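You operate a simulated robot arm through the tools that you are given. There is no shell and no other tool. Be economical: measure what you need, move in short steps, check, and stop when the job is done.

You are at the controls of a simulated two-armed robot. One attempt, no reset.

Task
Close the lower drawer of the lab bench. Open the stock door of the workbench, fetch the glove box and set it in the upper shelf of the bench cupboard and shut the door again. Turn the fridge knob to 8 C. Open the spares door of the workbench, put the blue-handled jug of the skid in the upper shelf of the bench cupboard, then shut the door. Put the red-capped bottle on the plate of the stirrer. Pick up the swab with one hand, pass it to the other hand and put it on the upper shelf of the steel rack. Put the purple-handled jug in the soak tub floor. Close the boxes drawer. Take the yellow filter on the top of the parts cabinet and put it away on the upper shelf of the steel rack. Take the tall green-capped bottle on the top of the parts cabinet and put it away on the top shelf of the narrow steel rack. Put the tall blue-capped bottle on the top of the side bench away on the top shelf of the narrow steel rack. Any order will do. Set down upright: glove box, blue-handled jug of the skid, red-capped bottle, purple-handled jug, yellow filter, tall green-capped bottle, tall blue-capped bottle.
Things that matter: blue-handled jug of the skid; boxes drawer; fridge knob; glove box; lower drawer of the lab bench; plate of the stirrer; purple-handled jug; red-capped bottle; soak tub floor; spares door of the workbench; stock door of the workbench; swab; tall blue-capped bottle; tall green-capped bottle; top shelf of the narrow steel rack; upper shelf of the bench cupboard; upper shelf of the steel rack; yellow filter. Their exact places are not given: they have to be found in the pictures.

The check looks at the end state, three seconds after you hand in, the way a careful person would. Anything else that was tipped, shoved, dropped, spilled or broken makes it a failure.

Robot
Two 7-joint arms with two-finger parallel grippers on one trunk, on a base that drives. Base frame: it is fixed to the floor where the robot stands at the start and does not move with it; the origin is under the middle of the robot, x ahead of it, y to its left, z up. Lengths are in m, angles in rad, forces in N, time in s.
The left shoulder is at the start at [0.02, 0.113, 1.222], the right one opposite. Places, roughly: blue-handled jug of the skid [2, -1, 1]; boxes drawer [1.1, -6.3, 0.4]; fridge knob [1.6, -1.1, 0.8]; glove box [1.5, -1, 1]; lower drawer of the lab bench [0.7, 0.1, 0.5]; plate of the stirrer (14x14 cm) [0.8, 0.34, 0.96]; purple-handled jug [1, -4, 0.25]; red-capped bottle (6x6x14 cm) [1.4, -0.7, 1]; soak tub floor (32x26 cm) [3.98, -4.44, 0.74]; spares door of the workbench [2.6, -2.6, 0.5]; stock door of the workbench [2.8, -2.8, 0.5]; swab (5x4x17 cm) [0.8, 0, 1]; tall blue-capped bottle (6x5x15 cm) [0.1, -7.5, 0.9]; tall green-capped bottle (6x5x15 cm) [1.1, -6.5, 1]; top shelf of the narrow steel rack (26x37 cm) [-3.44, -2.8, 1.12]; upper shelf of the bench cupboard [3, -2.5, 0.5]; upper shelf of the steel rack (24x144 cm) [-2, 0.2, 0.52]; yellow filter (5x5x9 cm) [1.2, -6.3, 0.9]. Payload 1.57 kg a hand.
Tool frame (each hand has its own): the origin (TCP) lies between the finger pads and is the grasp point; the fingertips stand 0.03 m ahead of it; z points along the fingers, y is the line along which they close. Largest opening 0.08 m; finger width 0.017, thickness 0.012; the body of the gripper, 0.04 by 0.082 m, starts 0.08 m behind the TCP.
Orientation is that of the tool frame in the base frame, as [roll, pitch, yaw] about the fixed x, y, z axes, in that order (R = Rz(yaw) Ry(pitch) Rx(roll)). With the fingers straight down and closing along the base's y, the tool's x points along the base's -x, its y along +y and its z along -z.

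Tools
- The arms move only by the tool step_arm. It takes "left_series", "right_series" or both (then of equal length, played together; a hand with none holds still); each is a list of rows, each a list of 7 numbers: the shift along the tool's x, y, z in m, then the turn, a rotation vector about the tool's x, y, z in rad, then the closure, from 0 (fully open) to 1 (shut). In form: [[x, y, z, ax, ay, az, jaw], ...]. A call has 1 to 10 rows; each row is the pose to reach, as a shift and turn from the pose commanded when the call began, along the tool's axes at that moment. A row lasts 0.2 s, in which the tool goes at most 0.05 m and 0.15 rad; a call with a longer step from one row to the next is refused whole, and so is a gripper value outside its range. A pose out of reach is approached as far as the arm can. The call stops where the force on the tool passes 40 N (or 10 N more than at its start, if that is more) or the arm is blocked; 0.2 s more then pass. The fingers move at their own pace (about 0.045 m/s each) and stop on an object; they squeeze with about 38 N. The grip force told is the motor's: it shows also when the fingers shut on nothing. Time passes only in rows, and 0.2 s behind the last, so rows that repeat a pose let the fingers close. The reply holds the time, the measured pose of the TCP, the force on the tool along the base axes, the opening and the grip force, in the units named above and with some noise, with the torque about the TCP (base axes, N m) and any sound that the robot's microphone picked up.
- Cameras (640 x 400 px; columns grow to the right, rows downward): "scene" is now at [0.0975, 0.0121, 1.3483]; the picture's right is [0.16, -0.99, 0.00], its down [-0.56, -0.09, -0.83] and it looks along [0.82, 0.13, -0.56] (base axes); focal length 219 px, centre (320, 200). "left" rides on the left gripper at [0.072, 0.007, -0.122] in its tool frame; the picture's right is [-0.09, 1.00, 0.00], its down [-0.84, -0.08, -0.54] and it looks along [-0.54, -0.05, 0.84] (tool axes); focal length 238 px, centre (320, 200). "right" rides on the right gripper at [0.072, -0.007, -0.122] in its tool frame; the picture's right is [0.09, 1.00, 0.00], its down [-0.84, 0.08, -0.54] and it looks along [-0.54, 0.05, 0.84] (tool axes); focal length 238 px, centre (320, 200).
- grab_frame(camera): a new picture of that camera. No time passes.
- raise_lower(by): slides the trunk up (or, below 0, down) by that many m; the arms and the scene camera ride with it, the base frame stays. It gives what a move gives, with no picture.
- drive_base(legs): drives the robot by 1 to 6 legs, each [ahead, left, turn to the left] in m, m and rad, along the robot's own axes; the way and the turn of a leg run together, so that a leg with both is an arc; at most 1.5 m and 3.142 rad a leg. The arms and the cameras ride along, it lands a little off, and it stops where it bumps. It gives what a move gives.
- aim_head(pan, tilt): turns the head with the scene camera to pan (to the left, within 1.396 rad either way) and tilt (down, from -0.506 to 1.204), counted from straight ahead of the robot. It gives what a move gives.
- locate(camera, pixels): for up to 12 pixels [column, row] of the newest picture of that camera ("zoom" is the newest enlarged one), the place [x, y, z] in the base frame of the surface seen there, good to about 0.003 m. No time passes.
- zoom(camera, box): a new picture of the part [left, top, right, bottom] of that camera's present view, enlarged. No time passes.
- job_done(): hands the job in; it is judged then, once.

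Keep the steps short. Do not move on a guess: measure, check each grasp and each placing, and mend mistakes. In all there are 378 turns and 340 pictures (those below and enlarged ones count). Leave the grippers open and the arms clear of the work at the hand-in unless told otherwise, and finish with a single line.

The tools are called after "Request:" by a JSON object that holds its "method" and its "body". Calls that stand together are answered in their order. step_arm: Moves the arms, as the interface text tells. Its arguments: {"type":"object","properties":{"left_series":{"type":"array","items":{"type":"array","items":{"type":"number"}}},"right_series":{"type":"array","items":{"type":"array","items":{"type":"number"}}}},"required":[]} The other tools are called the same way: raise_lower (by) slides the trunk up or down; drive_base (legs) drives the base; aim_head (pan, tilt) turns the head that bears the scene camera; grab_frame (camera) takes a picture; locate (camera, pixels) gives the place of the surface under pixels of a picture; zoom (camera, box) takes an enlarged picture of a part of a camera's view; job_done () hands the job in.

At the start:

```text
t: 0.0
left_tool_pos: [0.4158, 0.2121, 1.2029]
left_tcp_rot: [-3.142, 0.0, -3.141]
left_contact_force: [-0.3, 0.8, -0.9]
left_wrist_torque: [0.04, -0.03, 0.02]
left_width: 0.0798
left_grip_force: 0.1
right_tool_pos: [0.4377, -0.1456, 1.2014]
right_tcp_rot: [-3.141, -0.001, -3.142]
right_contact_force: [-0.1, -0.1, 0.5]
right_wrist_torque: [0.02, 0.02, 0.0]
right_width: 0.08
right_grip_force: 0.1
trunk travel left (down, up): [-0.275, 0.295]
robot x, y, heading: [0.001, 0.0027, 0.002]
head pan, tilt: [0.159, 0.597]
```

scene: 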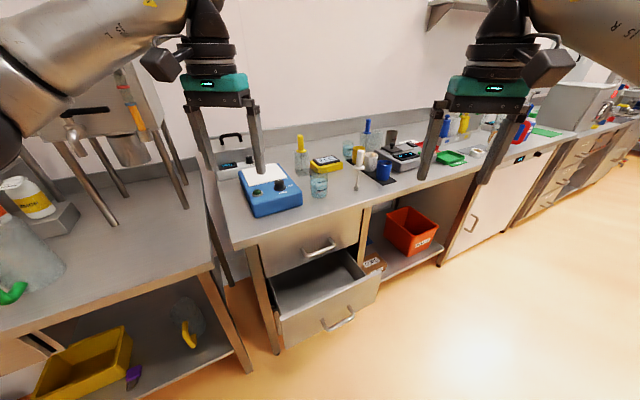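
right: 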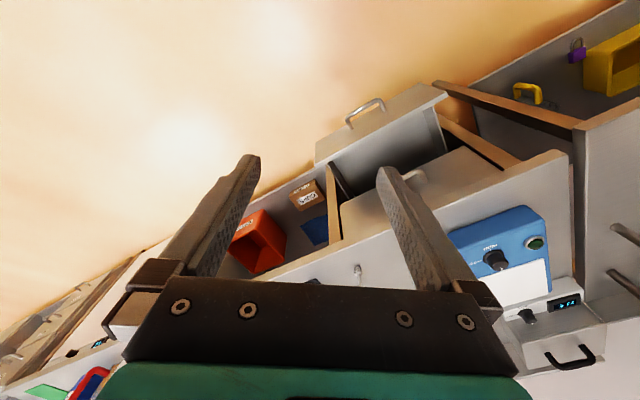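
left: 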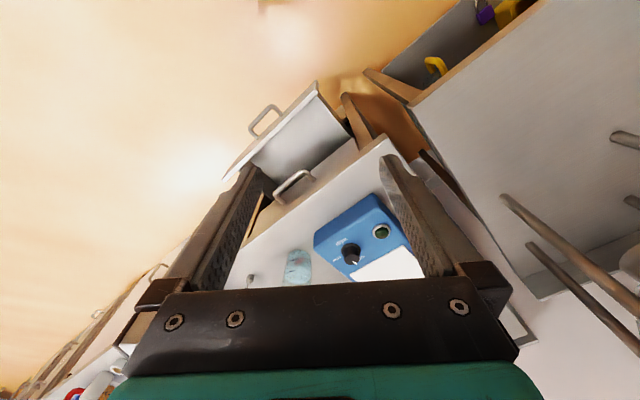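

I see the lab bench with its lower drawer open (handle about 338,322), the stirrer, and the swab. First I measure the drawer, the stirrer and the swab.

Request:
{"method": "locate", "body": {"camera": "scene", "pixels": [[338, 320], [325, 246], [285, 318], [378, 275], [275, 275], [265, 175], [357, 178], [360, 168], [319, 185], [240, 240], [445, 205], [284, 250]]}}

Request:
{"method": "zoom", "body": {"camera": "scene", "box": [200, 90, 520, 290]}}

Request:
{"method": "aim_head", "body": {"pan": -0.7, "tilt": 0.5}}

Request:
{"method": "grab_frame", "body": {"camera": "scene"}}

```text
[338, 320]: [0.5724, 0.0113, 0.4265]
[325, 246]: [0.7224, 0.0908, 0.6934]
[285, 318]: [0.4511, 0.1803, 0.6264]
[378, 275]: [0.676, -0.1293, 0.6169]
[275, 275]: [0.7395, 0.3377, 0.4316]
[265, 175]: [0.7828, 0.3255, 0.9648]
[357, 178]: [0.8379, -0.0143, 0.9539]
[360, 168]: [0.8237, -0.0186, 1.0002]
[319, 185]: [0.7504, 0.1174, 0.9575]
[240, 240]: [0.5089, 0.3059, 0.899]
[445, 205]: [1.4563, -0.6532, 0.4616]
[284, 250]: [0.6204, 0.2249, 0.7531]
```

```text
2.00 times, centred on (360, 190) of scene
```

zoom: 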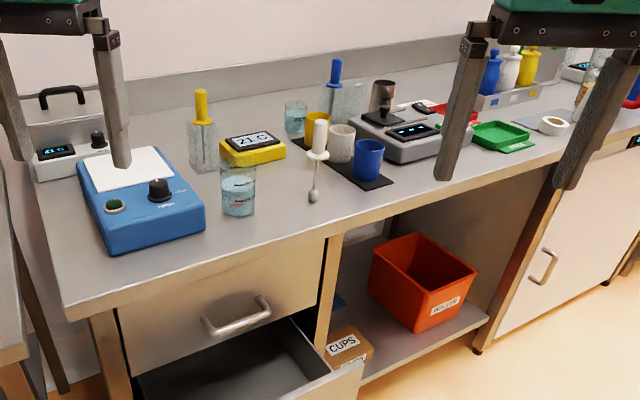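

```text
t: 1.2
left_tool_pos: [0.4163, 0.2118, 1.2026]
left_tcp_rot: [-3.142, 0.001, 3.141]
left_contact_force: [-0.1, 0.7, 0.4]
left_wrist_torque: [-0.04, -0.04, 0.0]
left_width: 0.0799
left_grip_force: 0.1
right_tool_pos: [0.4393, -0.1457, 1.2025]
right_tcp_rot: [3.141, 0.0, -3.141]
right_contact_force: [0.3, -0.1, 0.7]
right_wrist_torque: [-0.02, -0.04, -0.01]
right_width: 0.0799
right_grip_force: 0.1
trunk travel left (down, up): [-0.275, 0.295]
robot x, y, heading: [0.0025, -0.0021, 0.006]
head pan, tilt: [-0.7, 0.499]
```

```text
335 pictures are left
```

scene: 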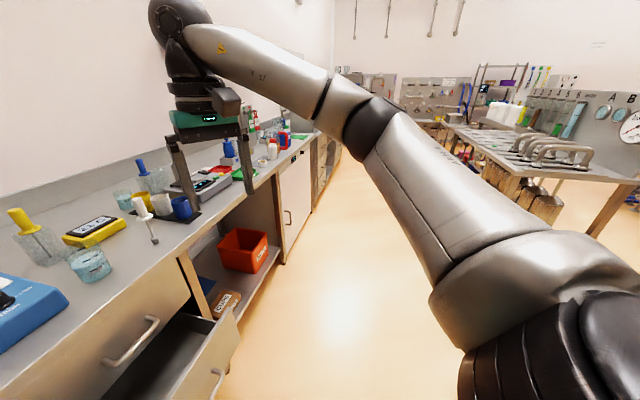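

Request:
{"method": "aim_head", "body": {"pan": 1.2, "tilt": 0.5}}

Request:
{"method": "grab_frame", "body": {"camera": "scene"}}

Request:
{"method": "aim_head", "body": {"pan": -1.35, "tilt": 0.4}}

Request:
{"method": "grab_frame", "body": {"camera": "scene"}}

```text
t: 3.0
left_tool_pos: [0.416, 0.2119, 1.2027]
left_tcp_rot: [-3.141, 0.0, -3.141]
left_contact_force: [-1.0, -0.4, 0.2]
left_wrist_torque: [0.0, -0.03, 0.02]
left_width: 0.08
left_grip_force: 0.0
right_tool_pos: [0.4379, -0.1457, 1.2007]
right_tcp_rot: [3.141, 0.0, 3.141]
right_contact_force: [-0.5, 0.1, 0.3]
right_wrist_torque: [0.0, 0.03, 0.01]
right_width: 0.08
right_grip_force: 0.1
trunk travel left (down, up): [-0.275, 0.295]
robot x, y, heading: [0.0021, 0.0007, 0.001]
head pan, tilt: [1.201, 0.499]
```

```text
334 pictures are left
```

scene: 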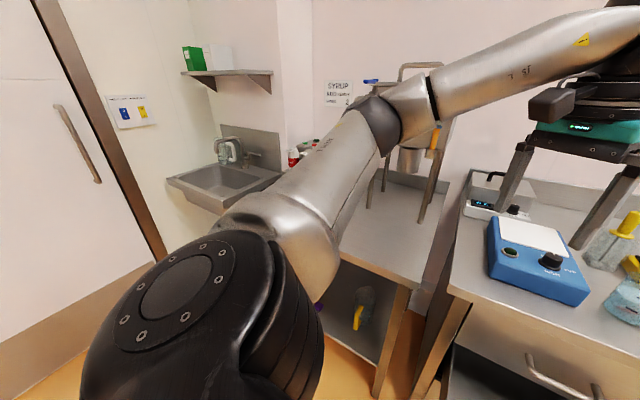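

```text
t: 5.3
left_tool_pos: [0.4164, 0.213, 1.2025]
left_tcp_rot: [-3.14, 0.0, -3.141]
left_contact_force: [-0.9, -0.1, 0.3]
left_wrist_torque: [0.0, 0.01, -0.04]
left_width: 0.08
left_grip_force: 0.1
right_tool_pos: [0.4392, -0.1463, 1.2018]
right_tcp_rot: [3.14, -0.001, -3.141]
right_contact_force: [-0.5, -0.1, -0.4]
right_wrist_torque: [-0.03, -0.02, 0.01]
right_width: 0.0801
right_grip_force: 0.0
trunk travel left (down, up): [-0.275, 0.295]
robot x, y, heading: [-0.0015, -0.0015, -0.0]
head pan, tilt: [-1.349, 0.4]
```

```text
333 pictures are left
```

scene: 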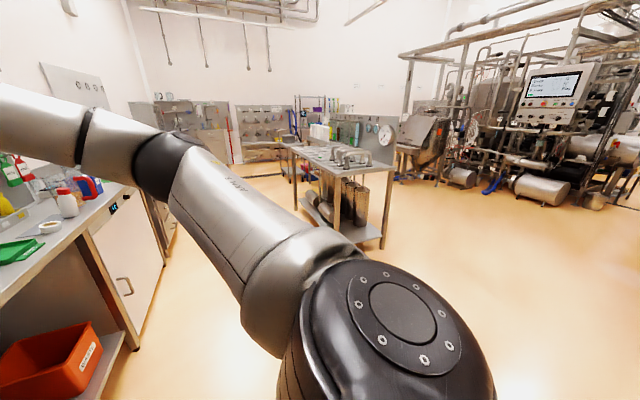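

Request:
{"method": "drive_base", "body": {"legs": [[0, 0, 0.6]]}}

Request:
{"method": "aim_head", "body": {"pan": 0, "tilt": 0.75}}

Request:
{"method": "grab_frame", "body": {"camera": "scene"}}

```text
t: 7.4
left_tool_pos: [0.2244, 0.4089, 1.2033]
left_tcp_rot: [-3.141, 0.0, -2.544]
left_contact_force: [-0.3, 0.0, -0.4]
left_wrist_torque: [0.0, 0.01, -0.01]
left_width: 0.0802
left_grip_force: 0.1
right_tool_pos: [0.4464, 0.1266, 1.202]
right_tcp_rot: [-3.141, 0.0, -2.545]
right_contact_force: [-0.2, 0.0, 0.3]
right_wrist_torque: [-0.02, 0.0, 0.0]
right_width: 0.0803
right_grip_force: 0.0
trunk travel left (down, up): [-0.275, 0.295]
robot x, y, heading: [0.002, 0.002, 0.6]
head pan, tilt: [-1.349, 0.4]
```

```text
t: 8.9
left_tool_pos: [0.2247, 0.4099, 1.2026]
left_tcp_rot: [-3.14, 0.001, -2.544]
left_contact_force: [-0.9, -0.4, 0.2]
left_wrist_torque: [-0.04, 0.01, 0.0]
left_width: 0.0799
left_grip_force: 0.0
right_tool_pos: [0.4445, 0.1252, 1.2022]
right_tcp_rot: [-3.141, 0.0, -2.543]
right_contact_force: [-0.7, -0.2, -0.5]
right_wrist_torque: [0.03, 0.05, 0.03]
right_width: 0.0801
right_grip_force: 0.1
trunk travel left (down, up): [-0.275, 0.295]
robot x, y, heading: [0.0016, -0.0015, 0.592]
head pan, tilt: [0.0, 0.75]
```

```text
332 pictures are left
```

scene: 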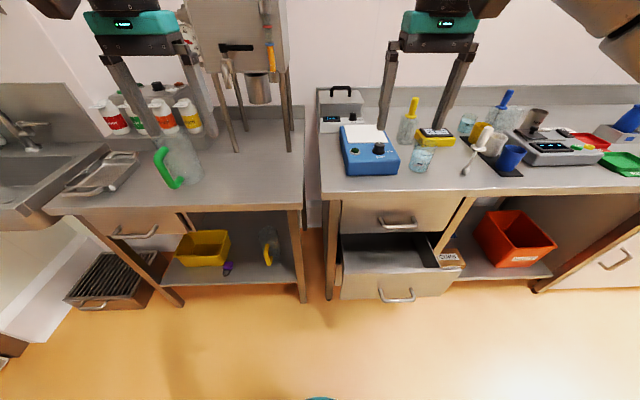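

Request:
{"method": "locate", "body": {"camera": "scene", "pixels": [[330, 193], [620, 189], [345, 283], [448, 283], [397, 222], [397, 297], [463, 170], [487, 138], [395, 270], [440, 160], [368, 135], [320, 397]]}}

Request:
{"method": "zoom", "body": {"camera": "scene", "box": [320, 70, 560, 220]}}

```text
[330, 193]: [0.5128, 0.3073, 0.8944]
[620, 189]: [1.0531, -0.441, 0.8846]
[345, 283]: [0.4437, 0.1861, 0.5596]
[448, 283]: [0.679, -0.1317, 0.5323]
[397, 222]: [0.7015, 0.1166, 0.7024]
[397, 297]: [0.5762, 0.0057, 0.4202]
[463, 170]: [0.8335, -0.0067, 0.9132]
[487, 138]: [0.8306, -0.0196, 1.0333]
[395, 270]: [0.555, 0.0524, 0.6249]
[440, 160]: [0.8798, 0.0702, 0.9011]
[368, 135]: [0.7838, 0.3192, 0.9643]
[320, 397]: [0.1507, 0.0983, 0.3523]
```

```text
2.67 times, centred on (440, 145) of scene
```

zoom: 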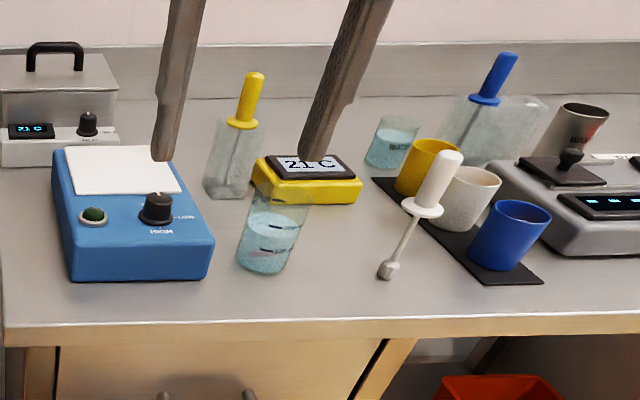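

Bench edge gives a facing direction of 0.625 rad; the drawer face is 0.168 m out. I back off a bit, shift right so the right hand lines up with the drawer, and lower the trunk.

Request:
{"method": "drive_base", "body": {"legs": [[-0.25, -0.15, 0.03]]}}

Request:
{"method": "raise_lower", "body": {"by": -0.27}}

Request:
{"method": "step_arm", "body": {"right_series": [[0, 0, 0, 0, -0.15, 0, 1], [0, 0, 0, 0, -0.3, 0, 1], [0, 0, 0, 0, -0.45, 0, 1], [0, 0, 0, 0, -0.6, 0, 1], [0, 0, 0, 0, -0.75, 0, 1], [0, 0, 0, 0, -0.9, 0, 1], [0, 0, 0, 0, -1.05, 0, 1], [0, 0, 0, 0, -1.2, 0, 1], [0, 0, 0, 0, -1.35, 0, 1], [0, 0, 0, 0, -1.5, 0, 1]]}}

Request:
{"method": "grab_frame", "body": {"camera": "scene"}}

```text
t: 10.9
left_tool_pos: [0.0911, 0.1502, 1.2029]
left_tcp_rot: [-3.14, 0.0, -2.514]
left_contact_force: [-0.4, 0.1, -0.6]
left_wrist_torque: [0.02, -0.02, 0.03]
left_width: 0.08
left_grip_force: 0.0
right_tool_pos: [0.3207, -0.1275, 1.2024]
right_tcp_rot: [3.141, 0.0, -2.515]
right_contact_force: [-0.1, 0.0, 0.1]
right_wrist_torque: [0.0, 0.0, -0.02]
right_width: 0.0801
right_grip_force: 0.0
trunk travel left (down, up): [-0.275, 0.295]
robot x, y, heading: [-0.1178, -0.2663, 0.63]
head pan, tilt: [0.0, 0.75]
```

```text
t: 13.6
left_tool_pos: [0.0917, 0.1511, 0.9331]
left_tcp_rot: [-3.141, 0.0, -2.515]
left_contact_force: [0.1, -0.9, 0.6]
left_wrist_torque: [-0.03, -0.01, 0.01]
left_width: 0.08
left_grip_force: 0.0
right_tool_pos: [0.3204, -0.1265, 0.9314]
right_tcp_rot: [3.142, -0.001, -2.513]
right_contact_force: [0.1, 0.6, 0.2]
right_wrist_torque: [-0.04, -0.02, -0.03]
right_width: 0.0799
right_grip_force: 0.1
trunk travel left (down, up): [-0.005, 0.565]
robot x, y, heading: [-0.124, -0.2679, 0.627]
head pan, tilt: [0.0, 0.75]
```

```text
t: 15.8
left_tool_pos: [0.0917, 0.1503, 0.933]
left_tcp_rot: [3.141, 0.0, -2.516]
left_contact_force: [-0.3, -0.1, 0.0]
left_wrist_torque: [-0.02, -0.01, 0.04]
left_width: 0.0801
left_grip_force: 0.0
right_tool_pos: [0.3283, -0.1183, 0.9335]
right_tcp_rot: [3.141, 1.353, -2.517]
right_contact_force: [0.2, 1.1, 0.8]
right_wrist_torque: [-0.01, 0.02, -0.02]
right_width: 0.0
right_grip_force: 21.7
right hand out of reach, approached as far as the arm can: row 9, 10
trunk travel left (down, up): [-0.005, 0.565]
robot x, y, heading: [-0.1201, -0.2692, 0.627]
head pan, tilt: [0.0, 0.75]
```

```text
330 pictures are left
```

scene: 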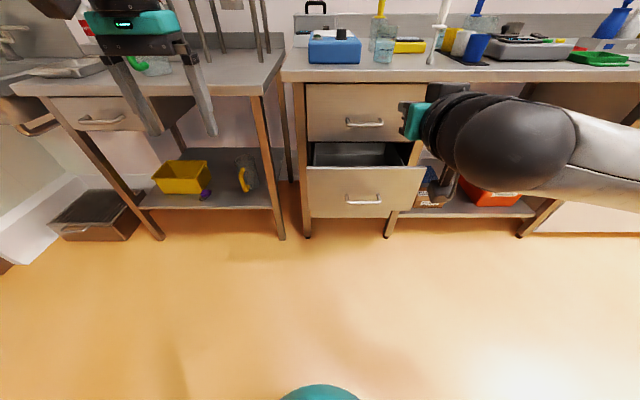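

Request:
{"method": "step_arm", "body": {"right_series": [[0.05, 0, 0, 0, 0, 0, 1], [0.1, 0, 0, 0, 0, 0, 1], [0.15, 0, 0, 0, 0, 0, 1], [0.2, 0, 0, 0, 0, 0, 1], [0.25, 0, 0, 0, 0, 0, 1], [0.3, 0, 0, 0, 0, 0, 1], [0.34, 0, 0, 0, 0, 0, 1]]}}

Request:
{"method": "zoom", "body": {"camera": "scene", "box": [280, 60, 520, 240]}}

```text
t: 17.4
left_tool_pos: [0.0917, 0.1519, 0.9337]
left_tcp_rot: [3.141, 0.0, -2.517]
left_contact_force: [0.5, 0.3, -0.4]
left_wrist_torque: [0.04, -0.02, 0.01]
left_width: 0.0802
left_grip_force: 0.1
right_tool_pos: [0.3283, -0.1178, 0.9206]
right_tcp_rot: [-3.14, 1.35, -2.513]
right_contact_force: [-1.0, -0.5, -0.2]
right_wrist_torque: [0.05, 0.0, 0.0]
right_width: 0.0002
right_grip_force: 21.2
right hand out of reach, approached as far as the arm can: row 1, 2, 3, 4, 5, 6, 7
trunk travel left (down, up): [-0.005, 0.565]
robot x, y, heading: [-0.1198, -0.2639, 0.63]
head pan, tilt: [0.0, 0.75]
```

```text
2.22 times, centred on (400, 150) of scene
```

zoom: 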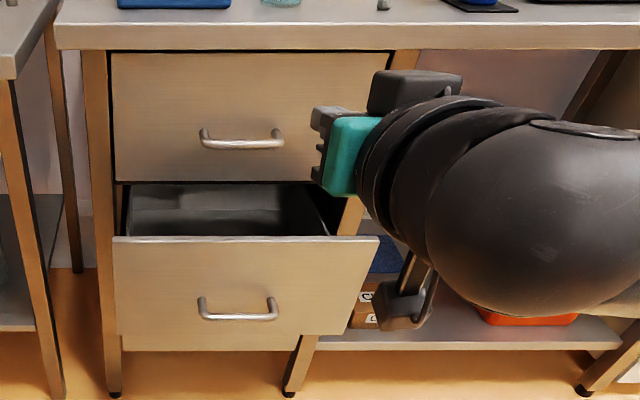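

Request:
{"method": "step_arm", "body": {"right_series": [[0, 0, 0, 0, 0.15, 0, 1], [0.02, 0, 0.005, 0, 0.3, 0, 1], [0.06, 0, 0.014, 0, 0.45, 0, 1], [0.1, 0, 0.022, 0, 0.55, 0, 1], [0.145, 0, 0.033, 0, 0.6, 0, 1], [0.19, 0, 0.043, 0, 0.6, 0, 1], [0.235, 0, 0.053, 0, 0.6, 0, 1], [0.28, 0, 0.063, 0, 0.6, 0, 1], [0.32, 0, 0.072, 0, 0.6, 0, 1]]}}

```text
t: 19.4
left_tool_pos: [0.0917, 0.1504, 0.9335]
left_tcp_rot: [3.141, 0.001, -2.515]
left_contact_force: [-0.9, 0.3, -0.1]
left_wrist_torque: [0.01, -0.02, -0.02]
left_width: 0.0798
left_grip_force: 0.0
right_tool_pos: [0.3293, -0.1151, 0.6036]
right_tcp_rot: [3.136, 0.752, -2.521]
right_contact_force: [0.0, -0.1, 0.4]
right_wrist_torque: [0.05, -0.03, 0.03]
right_width: 0.0001
right_grip_force: 21.4
right hand out of reach, approached as far as the arm can: row 9
trunk travel left (down, up): [-0.005, 0.565]
robot x, y, heading: [-0.1193, -0.2656, 0.628]
head pan, tilt: [0.0, 0.75]
```

Request:
{"method": "drive_base", "body": {"legs": [[0.3, 0, 0]]}}

Request:
{"method": "grab_frame", "body": {"camera": "scene"}}

```text
t: 21.5
left_tool_pos: [0.3331, 0.3271, 0.9322]
left_tcp_rot: [3.141, -0.001, -2.514]
left_contact_force: [-0.3, 0.8, -0.4]
left_wrist_torque: [-0.01, 0.04, -0.03]
left_width: 0.0803
left_grip_force: 0.1
right_tool_pos: [0.5698, 0.0602, 0.6054]
right_tcp_rot: [3.141, 0.753, -2.514]
right_contact_force: [0.0, -0.1, 0.8]
right_wrist_torque: [0.0, 0.01, 0.0]
right_width: 0.0
right_grip_force: 21.0
trunk travel left (down, up): [-0.005, 0.565]
robot x, y, heading: [0.1207, -0.0895, 0.627]
head pan, tilt: [0.0, 0.75]
```

```text
328 pictures are left
```

scene: 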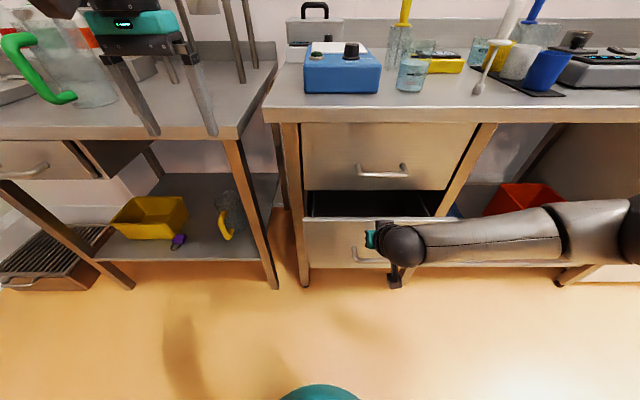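

Request:
{"method": "step_arm", "body": {"left_series": [[0, 0, -0.05, 0, 0, 0, 0], [0, 0, -0.1, 0, 0, 0, 0], [0, 0, -0.15, 0, 0, 0, 0]]}}

Request:
{"method": "drive_base", "body": {"legs": [[0.12, 0, 0]]}}

Request:
{"method": "grab_frame", "body": {"camera": "scene"}}

```text
t: 22.3
left_tool_pos: [0.3329, 0.326, 1.0842]
left_tcp_rot: [3.141, 0.001, -2.516]
left_contact_force: [-0.7, -0.2, -0.3]
left_wrist_torque: [-0.03, -0.01, -0.05]
left_width: 0.0798
left_grip_force: 0.1
right_tool_pos: [0.5696, 0.0598, 0.6044]
right_tcp_rot: [3.142, 0.75, -2.514]
right_contact_force: [0.0, -0.4, -0.2]
right_wrist_torque: [0.01, 0.0, 0.01]
right_width: 0.0
right_grip_force: 21.7
trunk travel left (down, up): [-0.005, 0.565]
robot x, y, heading: [0.123, -0.0866, 0.63]
head pan, tilt: [0.0, 0.75]
```

```text
t: 23.5
left_tool_pos: [0.4279, 0.3953, 1.0841]
left_tcp_rot: [-3.141, 0.002, -2.515]
left_contact_force: [0.2, -0.2, -0.1]
left_wrist_torque: [-0.05, 0.01, -0.02]
left_width: 0.08
left_grip_force: 0.2
right_tool_pos: [0.6627, 0.1285, 0.6001]
right_tcp_rot: [3.14, 0.737, -2.511]
right_contact_force: [-22.8, -12.2, -7.5]
right_wrist_torque: [-0.34, 0.57, 0.08]
right_width: 0.0
right_grip_force: 21.5
trunk travel left (down, up): [-0.005, 0.565]
robot x, y, heading: [0.2161, -0.0216, 0.627]
head pan, tilt: [0.0, 0.75]
```

```text
327 pictures are left
```

scene: 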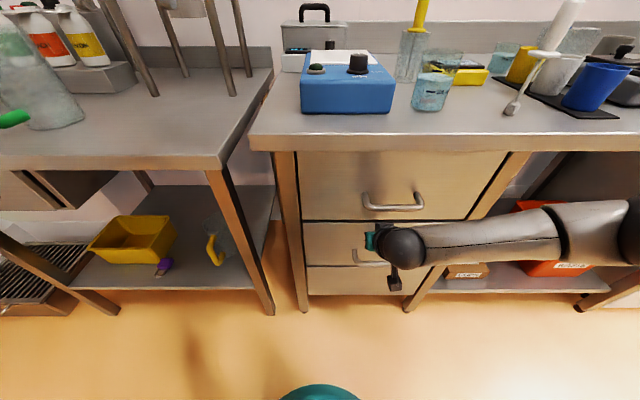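

The base stopped against a 26 N contact and the drawer looks flush. I check the face depths.

Request:
{"method": "locate", "body": {"camera": "scene", "pixels": [[330, 190], [330, 240], [330, 280], [450, 190], [345, 245]]}}

Request:
{"method": "drive_base", "body": {"legs": [[-0.3, 0, 0]]}}

Request:
{"method": "grab_frame", "body": {"camera": "scene"}}

```text
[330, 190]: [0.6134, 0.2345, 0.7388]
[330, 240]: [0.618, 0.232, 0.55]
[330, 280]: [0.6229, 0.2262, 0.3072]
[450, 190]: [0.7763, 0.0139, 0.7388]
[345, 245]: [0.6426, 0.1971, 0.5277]
```

```text
t: 25.6
left_tool_pos: [0.1867, 0.2221, 1.0831]
left_tcp_rot: [-3.141, 0.0, -2.508]
left_contact_force: [0.0, -0.4, -0.7]
left_wrist_torque: [0.01, 0.02, 0.0]
left_width: 0.0799
left_grip_force: 0.0
right_tool_pos: [0.4203, -0.0453, 0.6015]
right_tcp_rot: [3.14, 0.733, -2.509]
right_contact_force: [0.0, -0.1, 0.2]
right_wrist_torque: [0.01, 0.02, 0.0]
right_width: 0.0
right_grip_force: 21.3
trunk travel left (down, up): [-0.005, 0.565]
robot x, y, heading: [-0.0214, -0.1985, 0.623]
head pan, tilt: [0.0, 0.75]
```

```text
326 pictures are left
```

scene: 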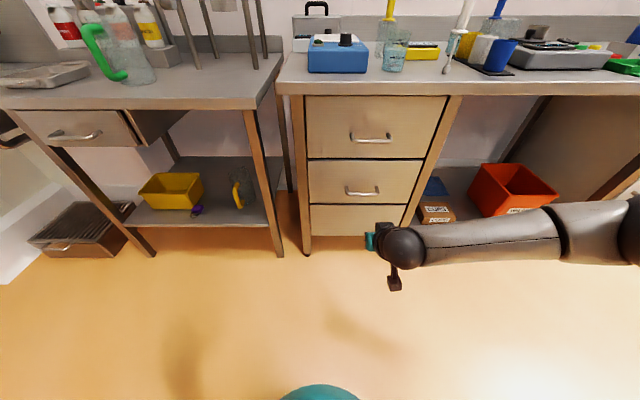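

Drawer is closed (faces within 2 mm). Next, a closer look at the swab and at the bench's right part where the red-capped bottle is.

Request:
{"method": "aim_head", "body": {"pan": -0.7, "tilt": 0.3}}

Request:
{"method": "grab_frame", "body": {"camera": "scene"}}

Request:
{"method": "zoom", "body": {"camera": "scene", "box": [100, 60, 420, 260]}}

```text
t: 26.6
left_tool_pos: [0.1865, 0.2214, 1.083]
left_tcp_rot: [3.141, -0.001, -2.509]
left_contact_force: [0.4, 0.3, 0.1]
left_wrist_torque: [-0.02, 0.02, 0.02]
left_width: 0.0801
left_grip_force: 0.1
right_tool_pos: [0.4212, -0.0452, 0.6013]
right_tcp_rot: [3.14, 0.735, -2.508]
right_contact_force: [0.7, 0.4, -0.4]
right_wrist_torque: [-0.04, -0.01, 0.01]
right_width: 0.0
right_grip_force: 21.7
trunk travel left (down, up): [-0.005, 0.565]
robot x, y, heading: [-0.0228, -0.2016, 0.637]
head pan, tilt: [-0.7, 0.3]
```

```text
325 pictures are left
```

scene: 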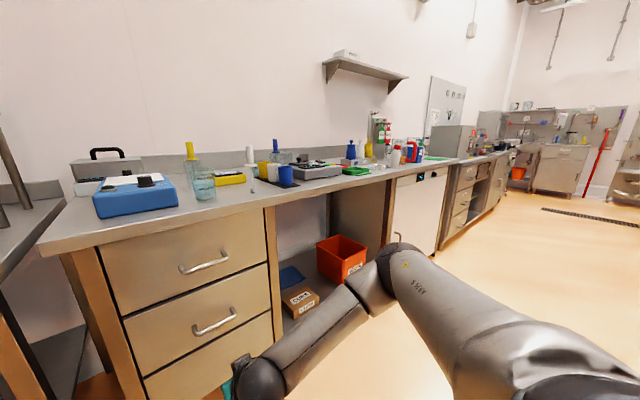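

```text
2.00 times, centred on (260, 160) of scene
```

zoom: 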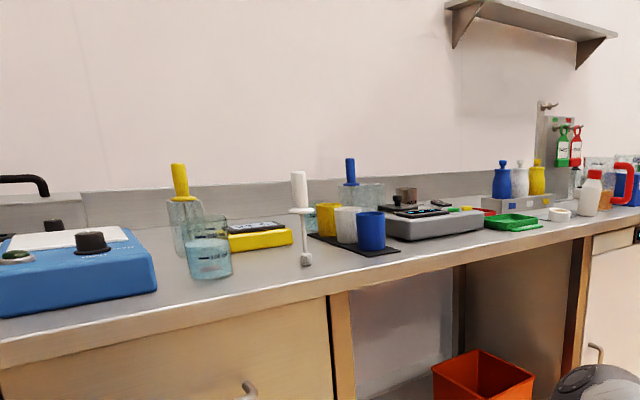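

Request:
{"method": "locate", "body": {"camera": "zoom", "pixels": [[299, 175], [299, 200], [300, 210], [303, 230], [306, 260], [594, 176], [591, 208], [590, 193], [112, 250], [86, 239], [331, 228], [262, 242]]}}

Request:
{"method": "zoom", "body": {"camera": "scene", "box": [330, 100, 490, 200]}}

```text
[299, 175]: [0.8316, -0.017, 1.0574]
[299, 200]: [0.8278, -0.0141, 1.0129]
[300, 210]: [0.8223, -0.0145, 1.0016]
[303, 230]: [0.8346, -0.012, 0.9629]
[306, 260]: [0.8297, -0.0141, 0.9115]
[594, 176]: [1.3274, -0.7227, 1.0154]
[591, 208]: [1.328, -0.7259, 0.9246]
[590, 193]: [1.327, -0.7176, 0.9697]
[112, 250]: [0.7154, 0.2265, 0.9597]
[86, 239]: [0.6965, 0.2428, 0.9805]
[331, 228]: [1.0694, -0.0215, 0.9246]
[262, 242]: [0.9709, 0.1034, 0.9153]
```

```text
4.00 times, centred on (410, 150) of scene
```

zoom: 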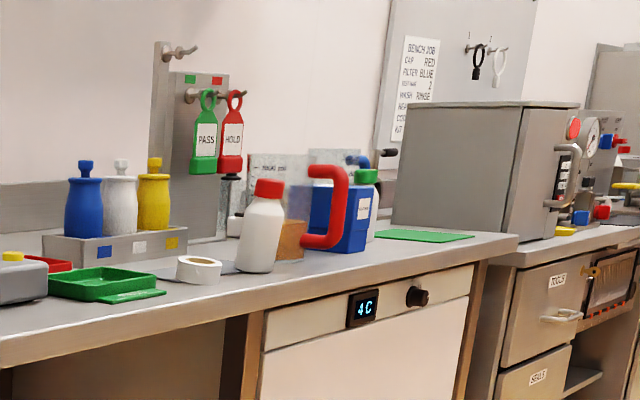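

Swab axis is at about (0.834, -0.013), handle z 1.01–1.07; the red bottle at about (1.356, -0.732). I bring the right arm back up to a near-horizontal tool and open it.

Request:
{"method": "step_arm", "body": {"right_series": [[-0.03, 0, -0.033, 0, 0, 0, 0], [-0.06, 0, -0.066, 0, 0, 0, 0], [-0.09, 0, -0.1, 0, 0, 0, 0], [-0.12, 0, -0.133, 0, -0.12, 0, 0], [-0.15, 0, -0.166, 0, -0.24, 0, 0], [-0.18, 0, -0.2, 0, -0.36, 0, 0], [-0.216, 0, -0.236, 0, -0.48, 0, 0], [-0.216, 0, -0.236, 0, -0.6, 0, 0], [-0.216, 0, -0.236, 0, -0.7, 0, 0]]}}

Request:
{"method": "raise_lower", "body": {"by": 0.1}}

```text
refused: row 7 steps farther than a row can; nothing moved
```

```text
t: 28.0
left_tool_pos: [0.1873, 0.2218, 1.1836]
left_tcp_rot: [-3.141, 0.001, -2.51]
left_contact_force: [0.5, 0.2, 0.3]
left_wrist_torque: [-0.03, -0.02, 0.01]
left_width: 0.0799
left_grip_force: 0.0
right_tool_pos: [0.4209, -0.046, 0.6998]
right_tcp_rot: [3.14, 0.735, -2.508]
right_contact_force: [0.0, -0.3, -1.3]
right_wrist_torque: [0.01, 0.0, -0.03]
right_width: 0.0002
right_grip_force: 21.7
trunk travel left (down, up): [-0.105, 0.465]
robot x, y, heading: [-0.0237, -0.1947, 0.629]
head pan, tilt: [-0.7, 0.3]
```

Request:
{"method": "step_arm", "body": {"right_series": [[-0.03, 0, -0.033, 0, 0, 0, 0], [-0.06, 0, -0.066, 0, 0, 0, 0], [-0.09, 0, -0.1, 0, 0, 0, 0], [-0.12, 0, -0.133, 0, -0.12, 0, 0], [-0.15, 0, -0.166, 0, -0.24, 0, 0], [-0.18, 0, -0.2, 0, -0.36, 0, 0], [-0.21, 0, -0.233, 0, -0.48, 0, 0], [-0.216, 0, -0.236, 0, -0.6, 0, 0], [-0.216, 0, -0.236, 0, -0.7, 0, 0]]}}

```text
t: 30.0
left_tool_pos: [0.1863, 0.2217, 1.1836]
left_tcp_rot: [3.142, 0.0, -2.509]
left_contact_force: [0.2, -0.3, -0.2]
left_wrist_torque: [0.0, 0.01, -0.04]
left_width: 0.0801
left_grip_force: 0.1
right_tool_pos: [0.4231, -0.0447, 1.021]
right_tcp_rot: [3.138, 1.338, -2.511]
right_contact_force: [0.9, 0.5, 0.0]
right_wrist_torque: [0.0, 0.01, 0.01]
right_width: 0.0801
right_grip_force: 0.2
right hand out of reach, approached as far as the arm can: row 9
trunk travel left (down, up): [-0.105, 0.465]
robot x, y, heading: [-0.0229, -0.1986, 0.633]
head pan, tilt: [-0.7, 0.3]
```

Right tool is near-horizontal. I drive right 1.1 m along the bench to stand before the red-capped bottle.

Request:
{"method": "drive_base", "body": {"legs": [[0, -1.1, 0]]}}

Request:
{"method": "aim_head", "body": {"pan": -0.1, "tilt": 0.5}}

Request:
{"method": "grab_frame", "body": {"camera": "scene"}}

Request:
{"method": "grab_frame", "body": {"camera": "right"}}

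```text
t: 35.6
left_tool_pos: [0.8376, -0.6697, 1.1829]
left_tcp_rot: [-3.141, 0.0, -2.512]
left_contact_force: [0.0, 0.4, -0.3]
left_wrist_torque: [-0.01, 0.02, -0.04]
left_width: 0.0802
left_grip_force: 0.0
right_tool_pos: [1.0736, -0.9352, 1.0195]
right_tcp_rot: [3.138, 1.336, -2.514]
right_contact_force: [0.4, 0.0, 0.4]
right_wrist_torque: [-0.01, 0.01, 0.02]
right_width: 0.0798
right_grip_force: 0.0
trunk travel left (down, up): [-0.105, 0.465]
robot x, y, heading: [0.6291, -1.084, 0.629]
head pan, tilt: [-0.7, 0.3]
```

```text
t: 36.6
left_tool_pos: [0.8387, -0.6689, 1.183]
left_tcp_rot: [-3.141, -0.001, -2.511]
left_contact_force: [-0.2, -0.8, -0.2]
left_wrist_torque: [-0.02, 0.03, -0.01]
left_width: 0.08
left_grip_force: 0.1
right_tool_pos: [1.0731, -0.935, 1.0205]
right_tcp_rot: [3.138, 1.336, -2.514]
right_contact_force: [-0.4, 0.6, -0.8]
right_wrist_torque: [0.02, -0.01, -0.02]
right_width: 0.0797
right_grip_force: 0.0
trunk travel left (down, up): [-0.105, 0.465]
robot x, y, heading: [0.6231, -1.0893, 0.633]
head pan, tilt: [-0.099, 0.499]
```

```text
322 pictures are left
```

scene: 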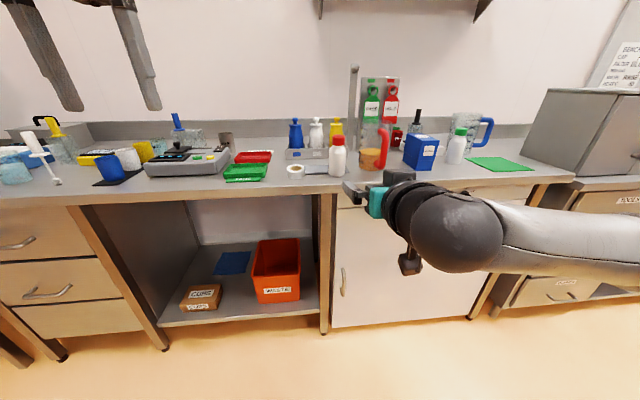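

```text
321 pictures are left
```

right: 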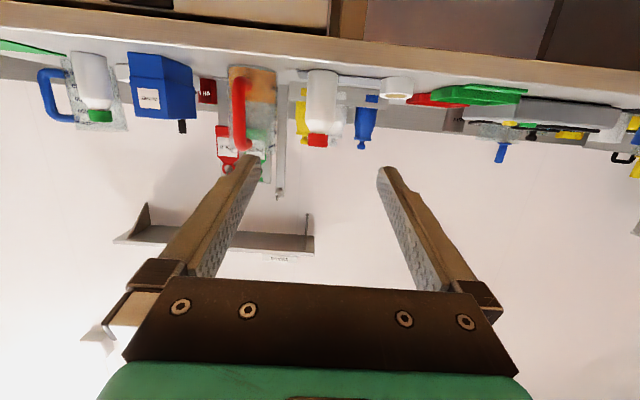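

Request:
{"method": "locate", "body": {"camera": "right", "pixels": [[322, 90], [322, 120], [318, 140], [345, 100], [308, 100], [240, 130], [255, 85], [395, 88], [165, 90], [95, 80], [50, 100]]}}

Request:
{"method": "zoom", "body": {"camera": "scene", "box": [270, 70, 550, 245]}}

```text
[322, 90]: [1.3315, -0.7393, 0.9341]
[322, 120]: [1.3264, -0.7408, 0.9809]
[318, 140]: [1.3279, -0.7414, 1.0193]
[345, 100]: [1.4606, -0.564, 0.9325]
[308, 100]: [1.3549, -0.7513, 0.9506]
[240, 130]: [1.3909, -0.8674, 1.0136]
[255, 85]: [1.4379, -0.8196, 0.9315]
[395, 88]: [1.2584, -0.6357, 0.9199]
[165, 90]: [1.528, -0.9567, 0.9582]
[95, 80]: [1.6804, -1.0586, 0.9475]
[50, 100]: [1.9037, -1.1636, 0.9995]
```

```text
2.29 times, centred on (410, 158) of scene
```

zoom: 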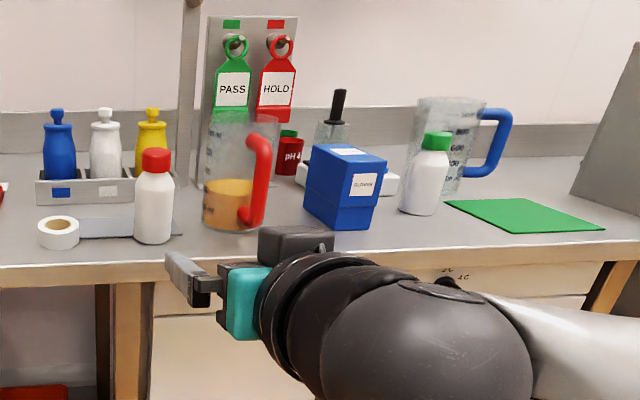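

Bottle axis about (1.351, -0.723). I lower the trunk 5.5 cm and drive up to it.

Request:
{"method": "raise_lower", "body": {"by": -0.055}}

Request:
{"method": "drive_base", "body": {"legs": [[0.22, 0.01, 0]]}}

Request:
{"method": "grab_frame", "body": {"camera": "right"}}

```text
t: 37.6
left_tool_pos: [0.8377, -0.6692, 1.1274]
left_tcp_rot: [-3.142, 0.002, -2.512]
left_contact_force: [1.8, 0.4, -0.4]
left_wrist_torque: [0.02, 0.01, 0.0]
left_width: 0.0802
left_grip_force: 0.1
right_tool_pos: [1.0738, -0.9337, 0.9647]
right_tcp_rot: [3.137, 1.335, -2.514]
right_contact_force: [0.0, 0.4, -0.5]
right_wrist_torque: [-0.02, -0.02, 0.0]
right_width: 0.0797
right_grip_force: 0.1
trunk travel left (down, up): [-0.05, 0.52]
robot x, y, heading: [0.6293, -1.0814, 0.632]
head pan, tilt: [-0.099, 0.499]
```

```text
t: 39.3
left_tool_pos: [1.0097, -0.5311, 1.1285]
left_tcp_rot: [3.14, 0.0, -2.513]
left_contact_force: [-0.2, 0.0, 0.0]
left_wrist_torque: [0.02, 0.0, 0.0]
left_width: 0.0798
left_grip_force: 0.0
right_tool_pos: [1.2444, -0.7978, 0.9647]
right_tcp_rot: [3.138, 1.335, -2.512]
right_contact_force: [0.9, -0.2, 0.4]
right_wrist_torque: [-0.02, -0.04, -0.01]
right_width: 0.08
right_grip_force: 0.1
trunk travel left (down, up): [-0.05, 0.52]
robot x, y, heading: [0.7984, -0.9469, 0.629]
head pan, tilt: [-0.099, 0.499]
```

```text
319 pictures are left
```

right: 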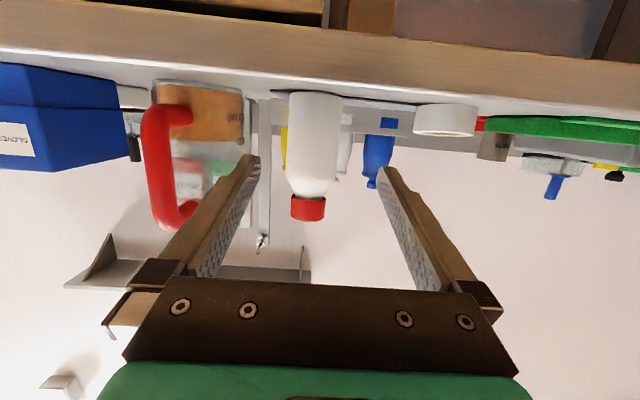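

Request:
{"method": "drive_base", "body": {"legs": [[0.125, 0, 0]]}}

Request:
{"method": "grab_frame", "body": {"camera": "right"}}

```text
t: 40.5
left_tool_pos: [1.1108, -0.4577, 1.1283]
left_tcp_rot: [3.141, 0.0, -2.511]
left_contact_force: [0.3, -0.2, -0.5]
left_wrist_torque: [-0.02, -0.01, -0.03]
left_width: 0.0803
left_grip_force: 0.0
right_tool_pos: [1.3456, -0.7241, 0.9644]
right_tcp_rot: [3.138, 1.335, -2.511]
right_contact_force: [-0.3, -0.2, -1.0]
right_wrist_torque: [-0.03, 0.06, 0.01]
right_width: 0.0799
right_grip_force: 0.0
trunk travel left (down, up): [-0.05, 0.52]
robot x, y, heading: [0.8971, -0.8713, 0.632]
head pan, tilt: [-0.099, 0.499]
```

```text
318 pictures are left
```

right: 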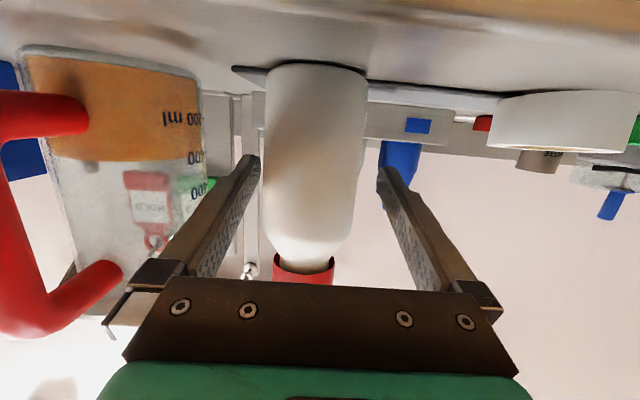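

The bottle sits between the fingers. I close the right jaw, then lift with the trunk.

Request:
{"method": "step_arm", "body": {"right_series": [[0, 0, 0, 0, 0, 0, 0.5], [0, 0, 0, 0, 0, 0, 1], [0, 0, 0, 0, 0, 0, 1], [0, 0, 0, 0, 0, 0, 1]]}}

Request:
{"method": "raise_lower", "body": {"by": 0.14}}

Request:
{"method": "grab_frame", "body": {"camera": "right"}}

```text
t: 41.5
left_tool_pos: [1.109, -0.4581, 1.1283]
left_tcp_rot: [3.141, 0.0, -2.51]
left_contact_force: [0.5, -0.1, -0.3]
left_wrist_torque: [-0.01, 0.0, -0.01]
left_width: 0.0798
left_grip_force: 0.1
right_tool_pos: [1.3467, -0.7239, 0.9645]
right_tcp_rot: [3.138, 1.335, -2.513]
right_contact_force: [-0.5, -1.4, 1.4]
right_wrist_torque: [-0.06, 0.0, 0.03]
right_width: 0.0526
right_grip_force: 33.8
trunk travel left (down, up): [-0.05, 0.52]
robot x, y, heading: [0.898, -0.8733, 0.624]
head pan, tilt: [-0.099, 0.499]
```

```text
t: 43.2
left_tool_pos: [1.109, -0.4578, 1.2681]
left_tcp_rot: [3.14, 0.0, -2.51]
left_contact_force: [-0.2, -0.1, 0.1]
left_wrist_torque: [-0.01, 0.02, 0.01]
left_width: 0.0798
left_grip_force: 0.0
right_tool_pos: [1.3454, -0.7241, 1.1065]
right_tcp_rot: [3.138, 1.335, -2.511]
right_contact_force: [-0.1, -0.7, -0.3]
right_wrist_torque: [-0.04, 0.01, 0.03]
right_width: 0.0526
right_grip_force: 38.1
trunk travel left (down, up): [-0.19, 0.38]
robot x, y, heading: [0.8963, -0.8722, 0.628]
head pan, tilt: [-0.099, 0.499]
```

```text
317 pictures are left
```

right: 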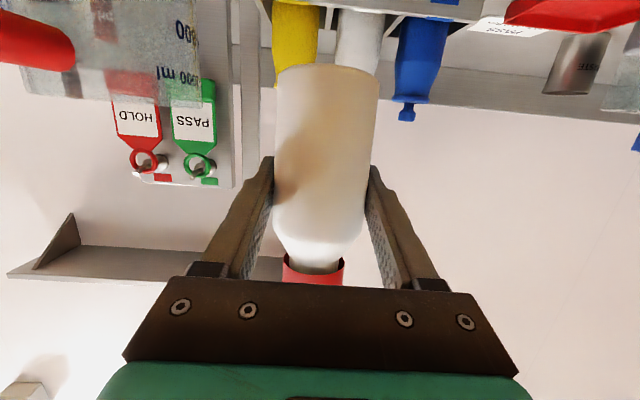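

Request:
{"method": "drive_base", "body": {"legs": [[-0.25, 0, 0], [0, 1.17, 0]]}}

Request:
{"method": "aim_head", "body": {"pan": 0, "tilt": 0.55}}

Request:
{"method": "grab_frame", "body": {"camera": "scene"}}

```text
t: 50.5
left_tool_pos: [0.2147, 0.3359, 1.2679]
left_tcp_rot: [-3.141, -0.001, -2.505]
left_contact_force: [0.5, -0.3, -0.9]
left_wrist_torque: [0.01, -0.01, -0.02]
left_width: 0.08
left_grip_force: 0.0
right_tool_pos: [0.4517, 0.0713, 1.104]
right_tcp_rot: [3.138, 1.335, -2.507]
right_contact_force: [-0.2, 0.3, -0.6]
right_wrist_torque: [0.0, -0.01, -0.01]
right_width: 0.0524
right_grip_force: 37.9
trunk travel left (down, up): [-0.19, 0.38]
robot x, y, heading: [0.0065, -0.081, 0.636]
head pan, tilt: [-0.099, 0.499]
```

```text
t: 51.2
left_tool_pos: [0.2141, 0.3357, 1.2672]
left_tcp_rot: [3.141, -0.001, -2.507]
left_contact_force: [-0.2, -0.5, -0.5]
left_wrist_torque: [0.0, 0.01, -0.01]
left_width: 0.0798
left_grip_force: 0.1
right_tool_pos: [0.4514, 0.0707, 1.1055]
right_tcp_rot: [3.139, 1.334, -2.509]
right_contact_force: [0.3, 0.8, -0.5]
right_wrist_torque: [0.02, -0.01, 0.01]
right_width: 0.0526
right_grip_force: 37.5
trunk travel left (down, up): [-0.19, 0.38]
robot x, y, heading: [0.0044, -0.083, 0.634]
head pan, tilt: [0.0, 0.55]
```

```text
316 pictures are left
```

scene: 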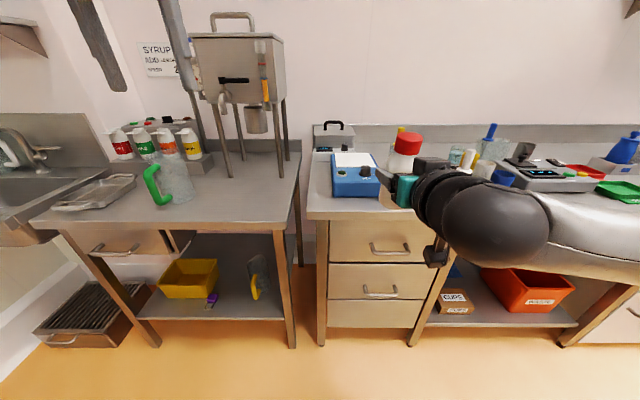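

Request:
{"method": "zoom", "body": {"camera": "scene", "box": [310, 110, 430, 210]}}

```text
4.00 times, centred on (370, 160) of scene
```

zoom: 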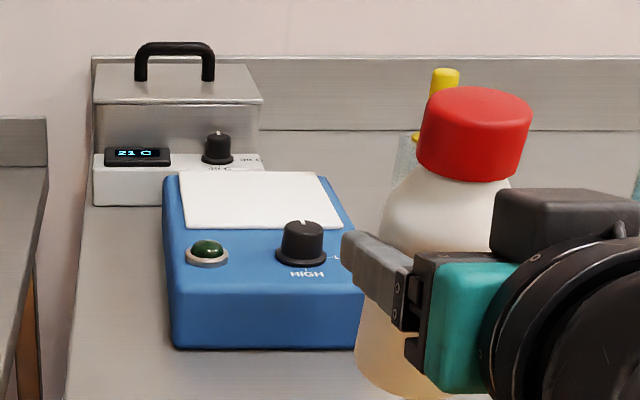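

Request:
{"method": "locate", "body": {"camera": "zoom", "pixels": [[187, 226], [338, 226], [322, 174], [182, 174], [260, 200], [208, 248], [302, 228], [220, 145], [265, 345]]}}

```text
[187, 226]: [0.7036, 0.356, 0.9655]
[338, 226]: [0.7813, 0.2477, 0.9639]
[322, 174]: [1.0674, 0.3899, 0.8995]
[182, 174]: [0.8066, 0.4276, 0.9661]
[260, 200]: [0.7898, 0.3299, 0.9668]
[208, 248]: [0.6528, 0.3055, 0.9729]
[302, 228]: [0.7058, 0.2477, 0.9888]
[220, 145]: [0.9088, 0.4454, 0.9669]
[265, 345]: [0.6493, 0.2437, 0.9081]
```

Plate centre ≈ (0.794, 0.339), but at this tool angle the wrist camera would hit the stirrer knob. I'll set the bottle down on the left bench and regrip it with a steeper tool. Measure that bench.

Request:
{"method": "locate", "body": {"camera": "scene", "pixels": [[100, 228], [285, 222], [240, 200], [240, 215], [165, 202], [185, 195], [228, 177], [290, 160], [220, 210]]}}

```text
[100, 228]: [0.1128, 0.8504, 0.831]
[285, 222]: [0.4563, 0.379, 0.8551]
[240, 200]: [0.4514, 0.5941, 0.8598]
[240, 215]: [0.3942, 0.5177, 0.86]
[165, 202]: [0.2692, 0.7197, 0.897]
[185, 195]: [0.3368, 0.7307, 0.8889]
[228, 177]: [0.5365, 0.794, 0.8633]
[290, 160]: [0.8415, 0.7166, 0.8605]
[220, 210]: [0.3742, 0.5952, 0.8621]
```

Request:
{"method": "step_arm", "body": {"left_series": [[0, 0, -0.05, 0, 0, 0, 0], [0, 0, -0.1, 0, 0, 0, 0], [0, 0, -0.15, 0, 0, 0, 0]]}}

Request:
{"method": "drive_base", "body": {"legs": [[0, 0.337, -0.007], [0.27, 0, 0]]}}

Request:
{"method": "grab_frame", "body": {"camera": "scene"}}

```text
t: 52.0
left_tool_pos: [0.2065, 0.3269, 1.3052]
left_tcp_rot: [3.141, 0.004, -2.505]
left_contact_force: [-0.8, 0.2, 0.0]
left_wrist_torque: [-0.06, -0.01, 0.0]
left_width: 0.08
left_grip_force: 0.0
left hand out of reach, approached as far as the arm can: row 1, 2, 3
right_tool_pos: [0.4509, 0.0705, 1.1046]
right_tcp_rot: [3.14, 1.335, -2.506]
right_contact_force: [-0.4, -0.3, 0.0]
right_wrist_torque: [0.0, 0.0, 0.0]
right_width: 0.0523
right_grip_force: 38.3
trunk travel left (down, up): [-0.19, 0.38]
robot x, y, heading: [0.0097, -0.0834, 0.637]
head pan, tilt: [0.0, 0.55]
```

```text
t: 55.8
left_tool_pos: [0.228, 0.7571, 1.3048]
left_tcp_rot: [3.14, 0.004, -2.518]
left_contact_force: [0.0, 0.0, -0.1]
left_wrist_torque: [0.02, 0.03, -0.01]
left_width: 0.0802
left_grip_force: 0.0
right_tool_pos: [0.4702, 0.4988, 1.1048]
right_tcp_rot: [3.137, 1.337, -2.52]
right_contact_force: [-0.6, 0.0, -0.4]
right_wrist_torque: [-0.01, 0.0, -0.01]
right_width: 0.0524
right_grip_force: 37.9
trunk travel left (down, up): [-0.19, 0.38]
robot x, y, heading: [0.0207, 0.3515, 0.624]
head pan, tilt: [0.0, 0.55]
```

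```text
314 pictures are left
```

scene: 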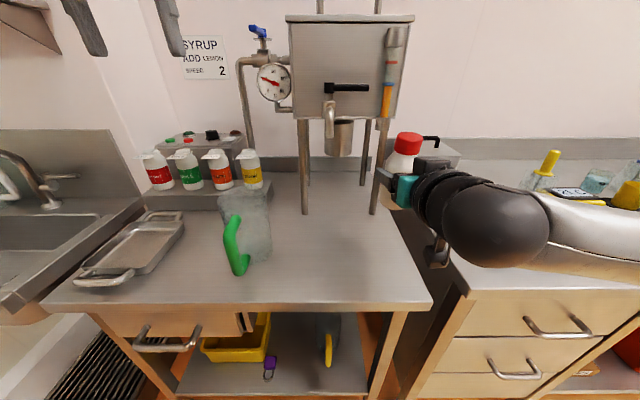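

Request:
{"method": "locate", "body": {"camera": "scene", "pixels": [[480, 195], [480, 260], [545, 240], [600, 225], [430, 250], [440, 262], [405, 150]]}}

Request:
{"method": "grab_frame", "body": {"camera": "right"}}

```text
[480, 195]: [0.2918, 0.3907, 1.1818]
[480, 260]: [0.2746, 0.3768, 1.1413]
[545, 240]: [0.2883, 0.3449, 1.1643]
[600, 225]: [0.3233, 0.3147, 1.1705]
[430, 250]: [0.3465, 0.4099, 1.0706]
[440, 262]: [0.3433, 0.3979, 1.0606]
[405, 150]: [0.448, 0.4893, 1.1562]
```

```text
313 pictures are left
```

right: 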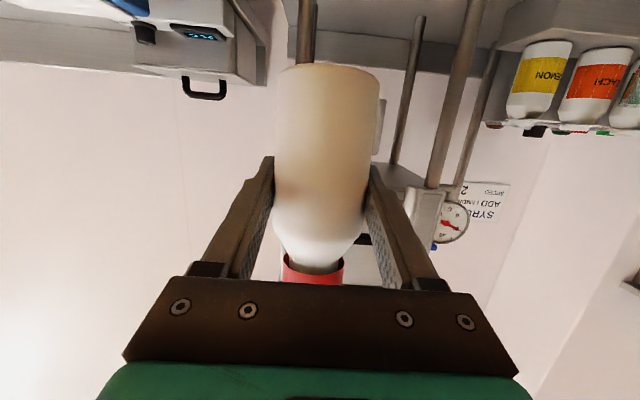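

Clear of everything; I lower the bottle onto the left bench (z 0.86).

Request:
{"method": "raise_lower", "body": {"by": -0.178}}

Request:
{"method": "grab_frame", "body": {"camera": "right"}}

```text
t: 57.7
left_tool_pos: [0.2274, 0.7556, 1.1267]
left_tcp_rot: [3.14, 0.006, -2.516]
left_contact_force: [-0.2, 1.0, 0.0]
left_wrist_torque: [0.0, 0.01, 0.01]
left_width: 0.08
left_grip_force: 0.0
right_tool_pos: [0.4697, 0.498, 0.9266]
right_tcp_rot: [3.137, 1.336, -2.519]
right_contact_force: [0.5, 0.7, -0.2]
right_wrist_torque: [0.01, -0.01, -0.03]
right_width: 0.0523
right_grip_force: 38.0
trunk travel left (down, up): [-0.012, 0.558]
robot x, y, heading: [0.024, 0.3474, 0.626]
head pan, tilt: [0.0, 0.55]
```

```text
312 pictures are left
```

right: 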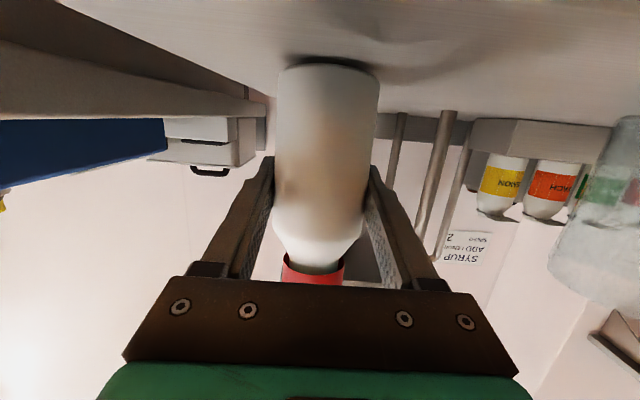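

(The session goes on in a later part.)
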